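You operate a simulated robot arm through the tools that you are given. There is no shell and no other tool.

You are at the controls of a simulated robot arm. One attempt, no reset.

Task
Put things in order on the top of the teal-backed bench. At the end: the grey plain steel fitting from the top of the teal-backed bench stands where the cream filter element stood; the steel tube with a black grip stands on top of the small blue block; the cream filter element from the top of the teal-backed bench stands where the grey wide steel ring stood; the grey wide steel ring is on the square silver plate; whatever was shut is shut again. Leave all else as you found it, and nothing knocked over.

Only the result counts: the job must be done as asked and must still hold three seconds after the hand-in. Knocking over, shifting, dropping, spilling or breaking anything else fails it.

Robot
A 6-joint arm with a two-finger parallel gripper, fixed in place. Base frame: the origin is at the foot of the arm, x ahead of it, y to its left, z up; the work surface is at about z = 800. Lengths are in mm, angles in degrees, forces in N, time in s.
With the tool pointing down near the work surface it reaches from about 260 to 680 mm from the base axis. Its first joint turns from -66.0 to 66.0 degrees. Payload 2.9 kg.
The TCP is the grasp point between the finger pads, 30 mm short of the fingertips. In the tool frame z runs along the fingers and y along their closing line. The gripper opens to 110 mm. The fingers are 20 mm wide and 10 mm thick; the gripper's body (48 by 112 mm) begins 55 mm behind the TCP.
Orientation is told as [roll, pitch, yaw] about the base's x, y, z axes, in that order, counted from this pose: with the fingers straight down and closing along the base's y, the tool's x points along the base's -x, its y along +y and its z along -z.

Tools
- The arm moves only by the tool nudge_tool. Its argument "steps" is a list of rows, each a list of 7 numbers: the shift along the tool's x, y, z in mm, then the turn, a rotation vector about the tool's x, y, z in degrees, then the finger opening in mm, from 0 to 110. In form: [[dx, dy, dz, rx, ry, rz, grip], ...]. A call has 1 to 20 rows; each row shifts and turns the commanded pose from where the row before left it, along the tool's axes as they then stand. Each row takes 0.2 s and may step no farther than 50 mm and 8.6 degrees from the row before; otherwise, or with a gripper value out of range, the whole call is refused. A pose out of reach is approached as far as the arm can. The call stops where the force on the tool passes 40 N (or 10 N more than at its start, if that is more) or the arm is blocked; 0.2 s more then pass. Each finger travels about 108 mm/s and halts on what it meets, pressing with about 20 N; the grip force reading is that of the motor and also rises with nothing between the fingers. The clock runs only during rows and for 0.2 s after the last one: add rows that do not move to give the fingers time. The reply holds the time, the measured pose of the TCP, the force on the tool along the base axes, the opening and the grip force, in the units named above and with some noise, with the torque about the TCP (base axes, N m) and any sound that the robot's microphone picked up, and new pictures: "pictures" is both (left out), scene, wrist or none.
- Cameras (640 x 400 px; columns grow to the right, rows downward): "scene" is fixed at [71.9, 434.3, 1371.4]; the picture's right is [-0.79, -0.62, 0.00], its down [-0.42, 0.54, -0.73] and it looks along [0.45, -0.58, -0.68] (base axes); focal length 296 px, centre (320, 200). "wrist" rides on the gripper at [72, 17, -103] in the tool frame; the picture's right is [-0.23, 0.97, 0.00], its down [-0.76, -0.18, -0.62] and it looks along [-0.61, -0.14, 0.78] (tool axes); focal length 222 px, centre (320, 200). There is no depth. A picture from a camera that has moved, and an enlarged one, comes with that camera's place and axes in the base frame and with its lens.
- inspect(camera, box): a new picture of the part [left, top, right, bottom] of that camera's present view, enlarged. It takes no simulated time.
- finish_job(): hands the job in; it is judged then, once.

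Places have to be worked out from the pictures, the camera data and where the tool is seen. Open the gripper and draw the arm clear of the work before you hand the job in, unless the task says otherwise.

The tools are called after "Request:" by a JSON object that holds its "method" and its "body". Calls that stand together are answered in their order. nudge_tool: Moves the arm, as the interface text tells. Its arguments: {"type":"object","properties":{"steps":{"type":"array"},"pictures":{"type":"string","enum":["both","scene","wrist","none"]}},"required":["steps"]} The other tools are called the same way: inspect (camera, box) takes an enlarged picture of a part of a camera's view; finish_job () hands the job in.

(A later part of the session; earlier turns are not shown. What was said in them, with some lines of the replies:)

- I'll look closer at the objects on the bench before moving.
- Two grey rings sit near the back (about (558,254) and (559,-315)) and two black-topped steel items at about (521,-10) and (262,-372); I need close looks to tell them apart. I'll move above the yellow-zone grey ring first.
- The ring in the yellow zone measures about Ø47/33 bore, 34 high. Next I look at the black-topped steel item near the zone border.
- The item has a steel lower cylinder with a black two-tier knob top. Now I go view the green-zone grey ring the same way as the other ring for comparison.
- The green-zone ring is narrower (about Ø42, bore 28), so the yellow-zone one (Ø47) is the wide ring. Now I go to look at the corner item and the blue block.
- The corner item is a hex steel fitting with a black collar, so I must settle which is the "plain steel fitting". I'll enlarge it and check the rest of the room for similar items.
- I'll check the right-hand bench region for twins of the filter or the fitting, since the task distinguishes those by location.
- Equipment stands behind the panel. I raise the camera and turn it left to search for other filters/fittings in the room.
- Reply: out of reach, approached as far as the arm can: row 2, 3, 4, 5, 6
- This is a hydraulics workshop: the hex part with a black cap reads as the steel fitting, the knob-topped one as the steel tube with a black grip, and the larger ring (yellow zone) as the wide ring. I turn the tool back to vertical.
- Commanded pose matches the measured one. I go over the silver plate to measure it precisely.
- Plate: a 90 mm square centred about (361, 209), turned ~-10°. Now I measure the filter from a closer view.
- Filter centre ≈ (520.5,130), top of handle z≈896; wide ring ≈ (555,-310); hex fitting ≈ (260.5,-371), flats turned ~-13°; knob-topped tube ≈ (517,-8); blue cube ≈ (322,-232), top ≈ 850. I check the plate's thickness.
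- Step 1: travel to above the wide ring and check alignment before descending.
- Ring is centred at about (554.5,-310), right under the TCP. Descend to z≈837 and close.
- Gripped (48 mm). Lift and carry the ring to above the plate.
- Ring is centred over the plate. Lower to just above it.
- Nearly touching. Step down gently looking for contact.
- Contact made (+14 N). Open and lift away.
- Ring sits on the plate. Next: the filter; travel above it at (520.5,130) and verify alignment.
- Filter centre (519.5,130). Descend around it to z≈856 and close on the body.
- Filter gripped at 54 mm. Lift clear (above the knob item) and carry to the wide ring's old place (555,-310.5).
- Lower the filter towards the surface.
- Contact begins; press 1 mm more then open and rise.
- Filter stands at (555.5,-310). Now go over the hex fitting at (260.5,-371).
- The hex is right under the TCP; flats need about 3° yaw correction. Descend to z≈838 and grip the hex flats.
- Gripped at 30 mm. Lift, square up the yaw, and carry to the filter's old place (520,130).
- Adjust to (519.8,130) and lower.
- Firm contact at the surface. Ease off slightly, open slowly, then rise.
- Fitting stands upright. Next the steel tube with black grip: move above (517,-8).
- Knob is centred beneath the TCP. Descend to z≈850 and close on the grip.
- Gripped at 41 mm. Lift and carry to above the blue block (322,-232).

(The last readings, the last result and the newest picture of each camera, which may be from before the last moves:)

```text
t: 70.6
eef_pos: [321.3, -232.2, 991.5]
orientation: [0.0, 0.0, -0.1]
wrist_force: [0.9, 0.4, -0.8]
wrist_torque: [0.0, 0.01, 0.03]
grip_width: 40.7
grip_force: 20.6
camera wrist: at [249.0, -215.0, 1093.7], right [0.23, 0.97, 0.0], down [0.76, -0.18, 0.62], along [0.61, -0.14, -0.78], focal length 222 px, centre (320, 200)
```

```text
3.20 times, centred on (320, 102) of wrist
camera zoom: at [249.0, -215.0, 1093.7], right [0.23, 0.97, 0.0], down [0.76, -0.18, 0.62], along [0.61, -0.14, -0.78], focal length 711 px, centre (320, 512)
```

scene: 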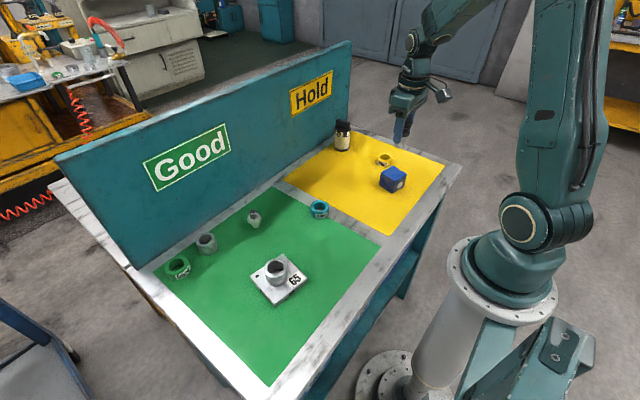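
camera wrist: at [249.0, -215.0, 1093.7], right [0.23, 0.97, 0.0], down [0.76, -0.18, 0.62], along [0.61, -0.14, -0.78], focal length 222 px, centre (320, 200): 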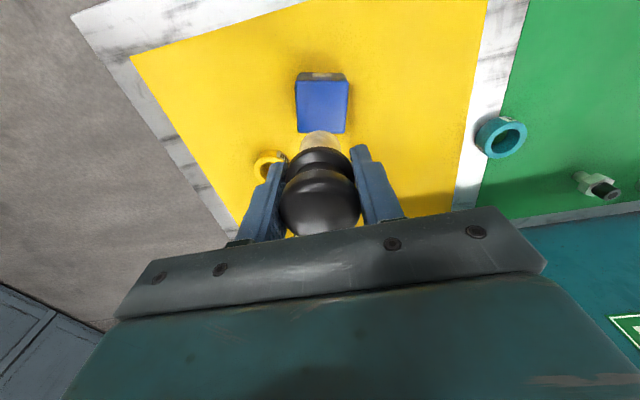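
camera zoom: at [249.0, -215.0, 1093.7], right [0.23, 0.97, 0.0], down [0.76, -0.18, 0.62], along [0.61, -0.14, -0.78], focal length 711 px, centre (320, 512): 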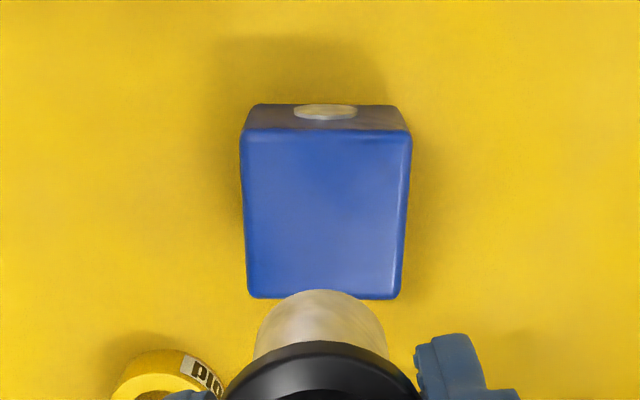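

Block top centre ≈ (319.5,-230), top z≈852. Adjust and lower the tube to just above it.

Request:
{"method": "nudge_tool", "body": {"steps": [[1.5, 2, 40, 0, 0, 0, 30], [0, 0, 30, 0, 0, 0, 30], [0, 0, 12, 0, 0, 0, 30], [0, 0, 0, 0, 0, 0, 30], [0, 0, 0, 0, 0, 0, 30]]}}

Request:
{"method": "inspect", "body": {"camera": "scene", "box": [352, 130, 448, 206]}}

Request:
{"method": "inspect", "body": {"camera": "wrist", "box": [220, 60, 420, 185]}}

```text
t: 71.8
eef_pos: [318.5, -227.9, 908.8]
orientation: [-0.1, 0.0, 0.1]
wrist_force: [0.0, 0.3, -0.7]
wrist_torque: [0.02, 0.04, -0.01]
grip_width: 41.0
grip_force: 20.1
camera wrist: at [246.4, -210.5, 1011.8], right [0.23, 0.97, 0.0], down [0.76, -0.18, 0.62], along [0.61, -0.14, -0.78], focal length 222 px, centre (320, 200)
```

scene: 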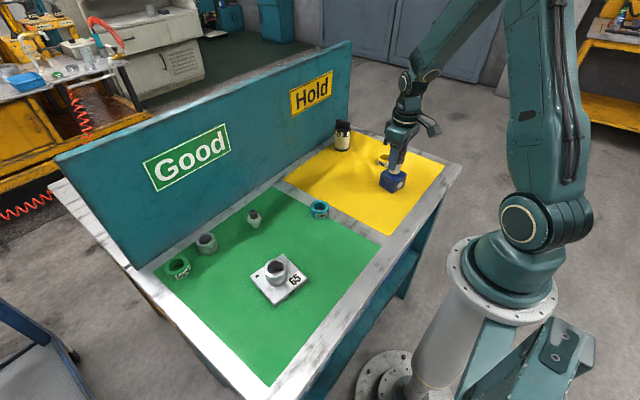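
wrist: 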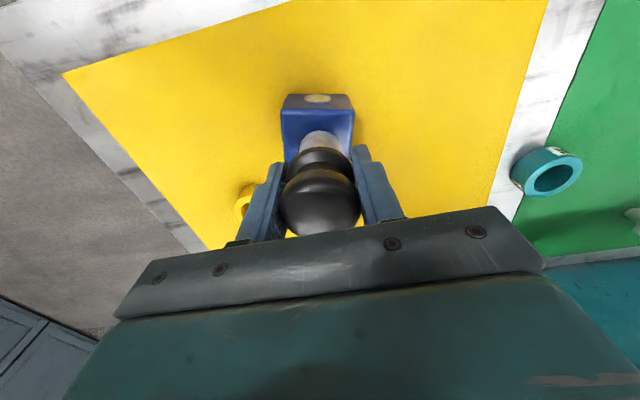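

```text
5.26 times, centred on (400, 168) of scene
camera zoom: at [71.9, 434.3, 1371.5], right [-0.79, -0.62, 0.0], down [-0.42, 0.54, -0.73], along [0.45, -0.58, -0.68], focal length 1558 px, centre (-101, 368)
```

zoom: 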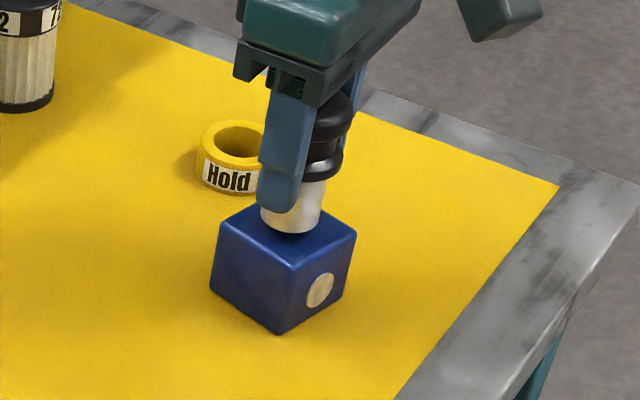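

```text
3.20 times, centred on (320, 122) of wrist
camera zoom: at [246.4, -210.5, 1011.8], right [0.23, 0.97, 0.0], down [0.76, -0.18, 0.62], along [0.61, -0.14, -0.78], focal length 711 px, centre (320, 448)
```

zoom: 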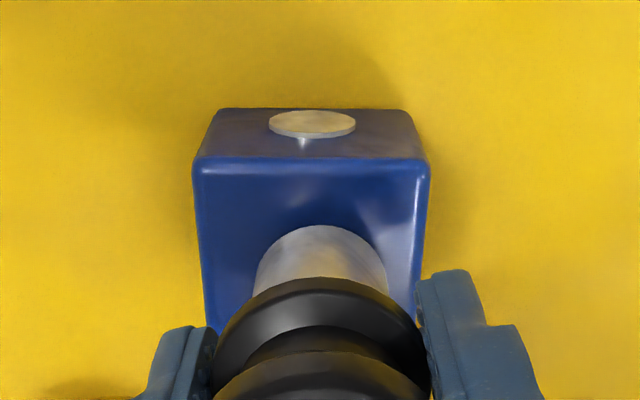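

Shift y by -2 mm to centre, then lower in small steps to contact.

Request:
{"method": "nudge_tool", "body": {"steps": [[-0.5, -2, 2, 0, 0, 0, 30], [0, 0, 1, 0, 0, 0, 30]], "pictures": "none"}}

Request:
{"method": "nudge_tool", "body": {"steps": [[0, 0, 1, 0, 0, 0, 30], [0, 0, 0, 0, 0, 0, 30]], "pictures": "none"}}

Request:
{"method": "nudge_tool", "body": {"steps": [[0, 0, 1, 0, 0, 0, 30], [0, 0, 0, 0, 0, 0, 30]], "pictures": "none"}}

```text
t: 72.4
eef_pos: [319.2, -228.8, 906.8]
orientation: [0.0, 0.0, 0.1]
wrist_force: [-0.7, -0.9, -1.3]
wrist_torque: [0.01, 0.02, -0.01]
grip_width: 40.7
grip_force: 20.3
```

```text
t: 73.0
eef_pos: [319.9, -229.9, 905.4]
orientation: [0.0, 0.1, 0.1]
wrist_force: [0.8, -0.3, -1.2]
wrist_torque: [0.03, -0.01, -0.02]
grip_width: 40.8
grip_force: 19.6
```

```text
t: 73.6
eef_pos: [320.0, -230.6, 904.2]
orientation: [0.0, 0.0, -0.1]
wrist_force: [0.5, -1.0, -0.7]
wrist_torque: [-0.01, 0.0, -0.01]
grip_width: 40.9
grip_force: 20.4
```

Request:
{"method": "nudge_tool", "body": {"steps": [[0, 0, 1, 0, 0, 0, 30], [0, 0, 0, 0, 0, 0, 30]], "pictures": "none"}}

Request:
{"method": "nudge_tool", "body": {"steps": [[0, 0, 0.8, 0, 0, 0, 30], [0, 0, 0, 0, 0, 0, 30]], "pictures": "none"}}

Request:
{"method": "nudge_tool", "body": {"steps": [[0, 0, 0.8, 0, 0, 0, 30], [0, 0, 0, 0, 0, 0, 30]], "pictures": "none"}}

```text
t: 74.2
eef_pos: [319.8, -229.3, 903.0]
orientation: [-0.1, 0.0, 0.1]
wrist_force: [0.0, 0.0, -1.2]
wrist_torque: [0.0, 0.01, -0.01]
grip_width: 40.5
grip_force: 20.8
```

```text
t: 74.8
eef_pos: [319.6, -229.8, 902.4]
orientation: [0.0, 0.0, -0.1]
wrist_force: [0.6, 0.0, -1.9]
wrist_torque: [-0.01, -0.03, -0.01]
grip_width: 41.1
grip_force: 20.2
```

```text
t: 75.4
eef_pos: [318.7, -229.2, 901.8]
orientation: [0.0, 0.0, 0.0]
wrist_force: [0.1, 0.1, -1.2]
wrist_torque: [0.0, -0.02, 0.02]
grip_width: 41.0
grip_force: 19.7
```

Request:
{"method": "nudge_tool", "body": {"steps": [[0, 0, 0.8, 0, 0, 0, 30], [0, 0, 0, 0, 0, 0, 30]], "pictures": "none"}}

Request:
{"method": "nudge_tool", "body": {"steps": [[0, 0, 0.8, 0, 0, 0, 30], [0, 0, 0, 0, 0, 0, 30]], "pictures": "scene"}}

```text
t: 76.0
eef_pos: [320.7, -229.1, 900.4]
orientation: [0.0, 0.0, 0.0]
wrist_force: [-1.6, 0.9, 4.7]
wrist_torque: [0.09, -0.02, -0.01]
grip_width: 40.6
grip_force: 20.7
```

```text
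t: 76.6
eef_pos: [320.4, -229.4, 900.0]
orientation: [-0.1, 0.0, 0.1]
wrist_force: [-2.6, 3.9, 13.8]
wrist_torque: [0.08, 0.01, 0.0]
grip_width: 41.1
grip_force: 20.1
```

scene: 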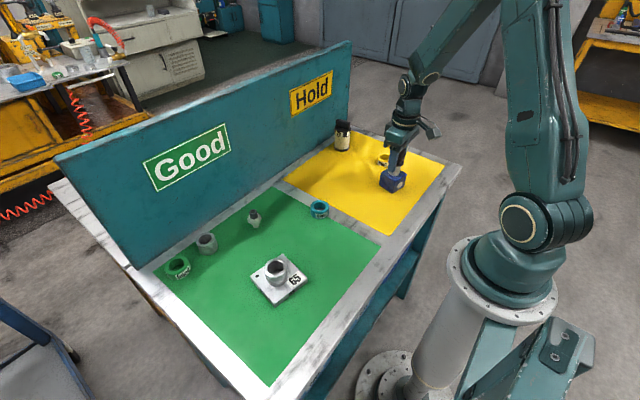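

Contact. Ease off, open slowly and rise straight up.

Request:
{"method": "nudge_tool", "body": {"steps": [[0, 0, -0.8, 0, 0, 0, 30], [0, 0, 0, 0, 0, 0, 45], [0, 0, 0, 0, 0, 0, 55], [0, 0, 0, 0, 0, 0, 75], [0, 0, 0, 0, 0, 0, 95], [0, 0, -15, 0, 0, 0, 110], [0, 0, -35, 0, 0, 0, 110], [0, 0, -45, 0, 0, 0, 110], [0, 0, -40, 0, 0, 0, 110], [0, 0, 0, 0, 0, 0, 110]]}}

Request:
{"method": "inspect", "body": {"camera": "scene", "box": [310, 110, 450, 210]}}

Request:
{"method": "inspect", "body": {"camera": "wrist", "box": [220, 40, 420, 165]}}

Request:
{"method": "inspect", "body": {"camera": "scene", "box": [140, 160, 340, 310]}}

```text
t: 78.8
eef_pos: [319.5, -228.9, 1037.2]
orientation: [0.0, -0.1, 0.1]
wrist_force: [0.3, 0.5, -0.4]
wrist_torque: [0.0, 0.0, -0.02]
grip_width: 110.1
grip_force: 0.1
camera wrist: at [246.3, -212.0, 1139.8], right [0.23, 0.97, 0.0], down [0.76, -0.18, 0.62], along [0.61, -0.14, -0.78], focal length 222 px, centre (320, 200)
```

scene: 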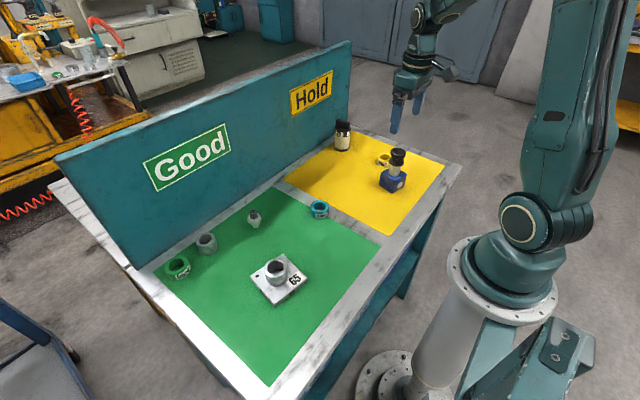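
wrist: 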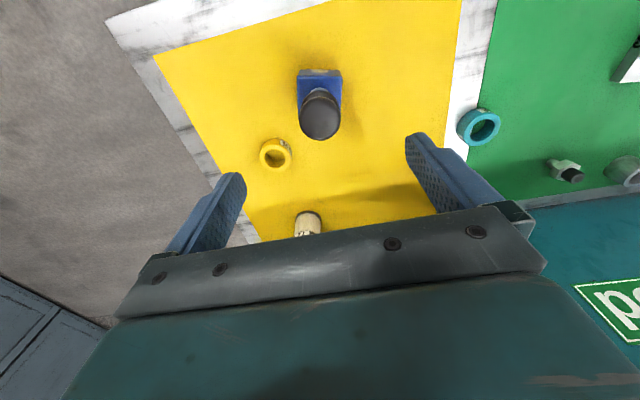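

```text
4.00 times, centred on (380, 160) of scene
camera zoom: at [71.9, 434.4, 1371.4], right [-0.79, -0.62, 0.0], down [-0.42, 0.54, -0.73], along [0.45, -0.58, -0.68], focal length 1184 px, centre (80, 360)
```

zoom: 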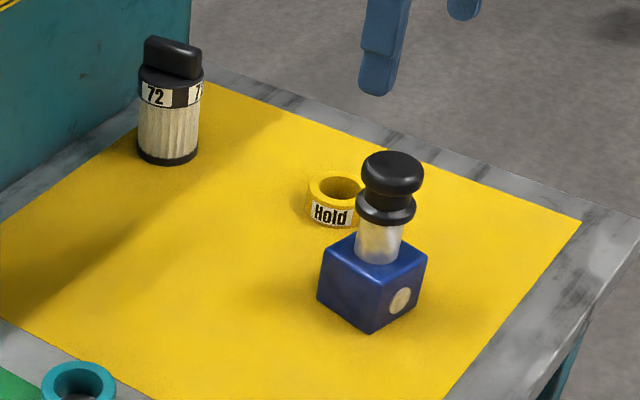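

```text
3.20 times, centred on (320, 102) of wrist
camera zoom: at [246.3, -212.0, 1139.8], right [0.23, 0.97, 0.0], down [0.76, -0.18, 0.62], along [0.61, -0.14, -0.78], focal length 711 px, centre (320, 512)
```

zoom: 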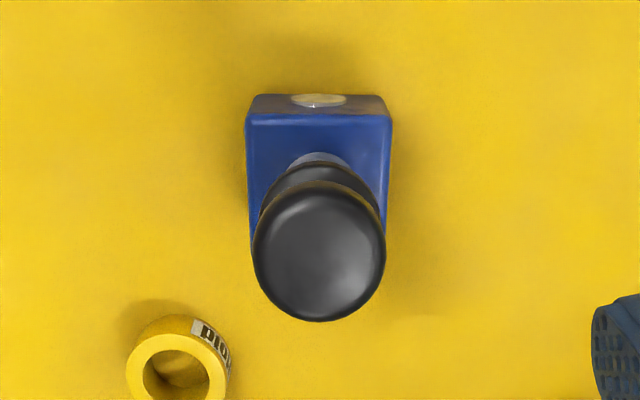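

```text
2.67 times, centred on (240, 235) of scene
camera zoom: at [71.9, 434.4, 1371.4], right [-0.79, -0.62, 0.0], down [-0.42, 0.54, -0.73], along [0.45, -0.58, -0.68], focal length 790 px, centre (533, 107)
```

zoom: 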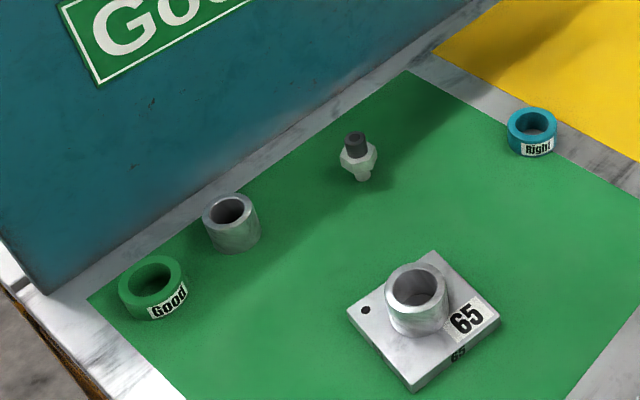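

All pieces are upright in their places, the gripper is open and about 85 mm clear of the knob's top; I hand the job in.

Request:
{"method": "finish_job", "body": {}}

```text
The job is handed in.
```

I made all four moves and handed the job in. I'm confident in every step except one: which part counted as the "grey plain steel fitting".

- **Grey wide steel ring:** it sits on the square silver plate, near the middle. I took the larger of the two grey rings, about 48 mm across (the other is about 42 mm).
- **Cream filter element:** it stands where the wide ring stood, within about 1 mm by my measurements.
- **Steel fitting:** I took this to be the hex part with the black collar from the yellow corner, and stood it where the filter was. The smaller grey ring in the green area could also fit that name. I chose the hex part because it looks like a fitting and the other is a plain ring. If the smaller ring was meant, this step is wrong.
- **Steel tube with a black grip:** it stands centred on top of the small blue block.

In the last pictures nothing was knocked over and the other pieces looked untouched. I didn't open anything, so there was nothing to shut again. The gripper was open and clear of the work at hand-in.
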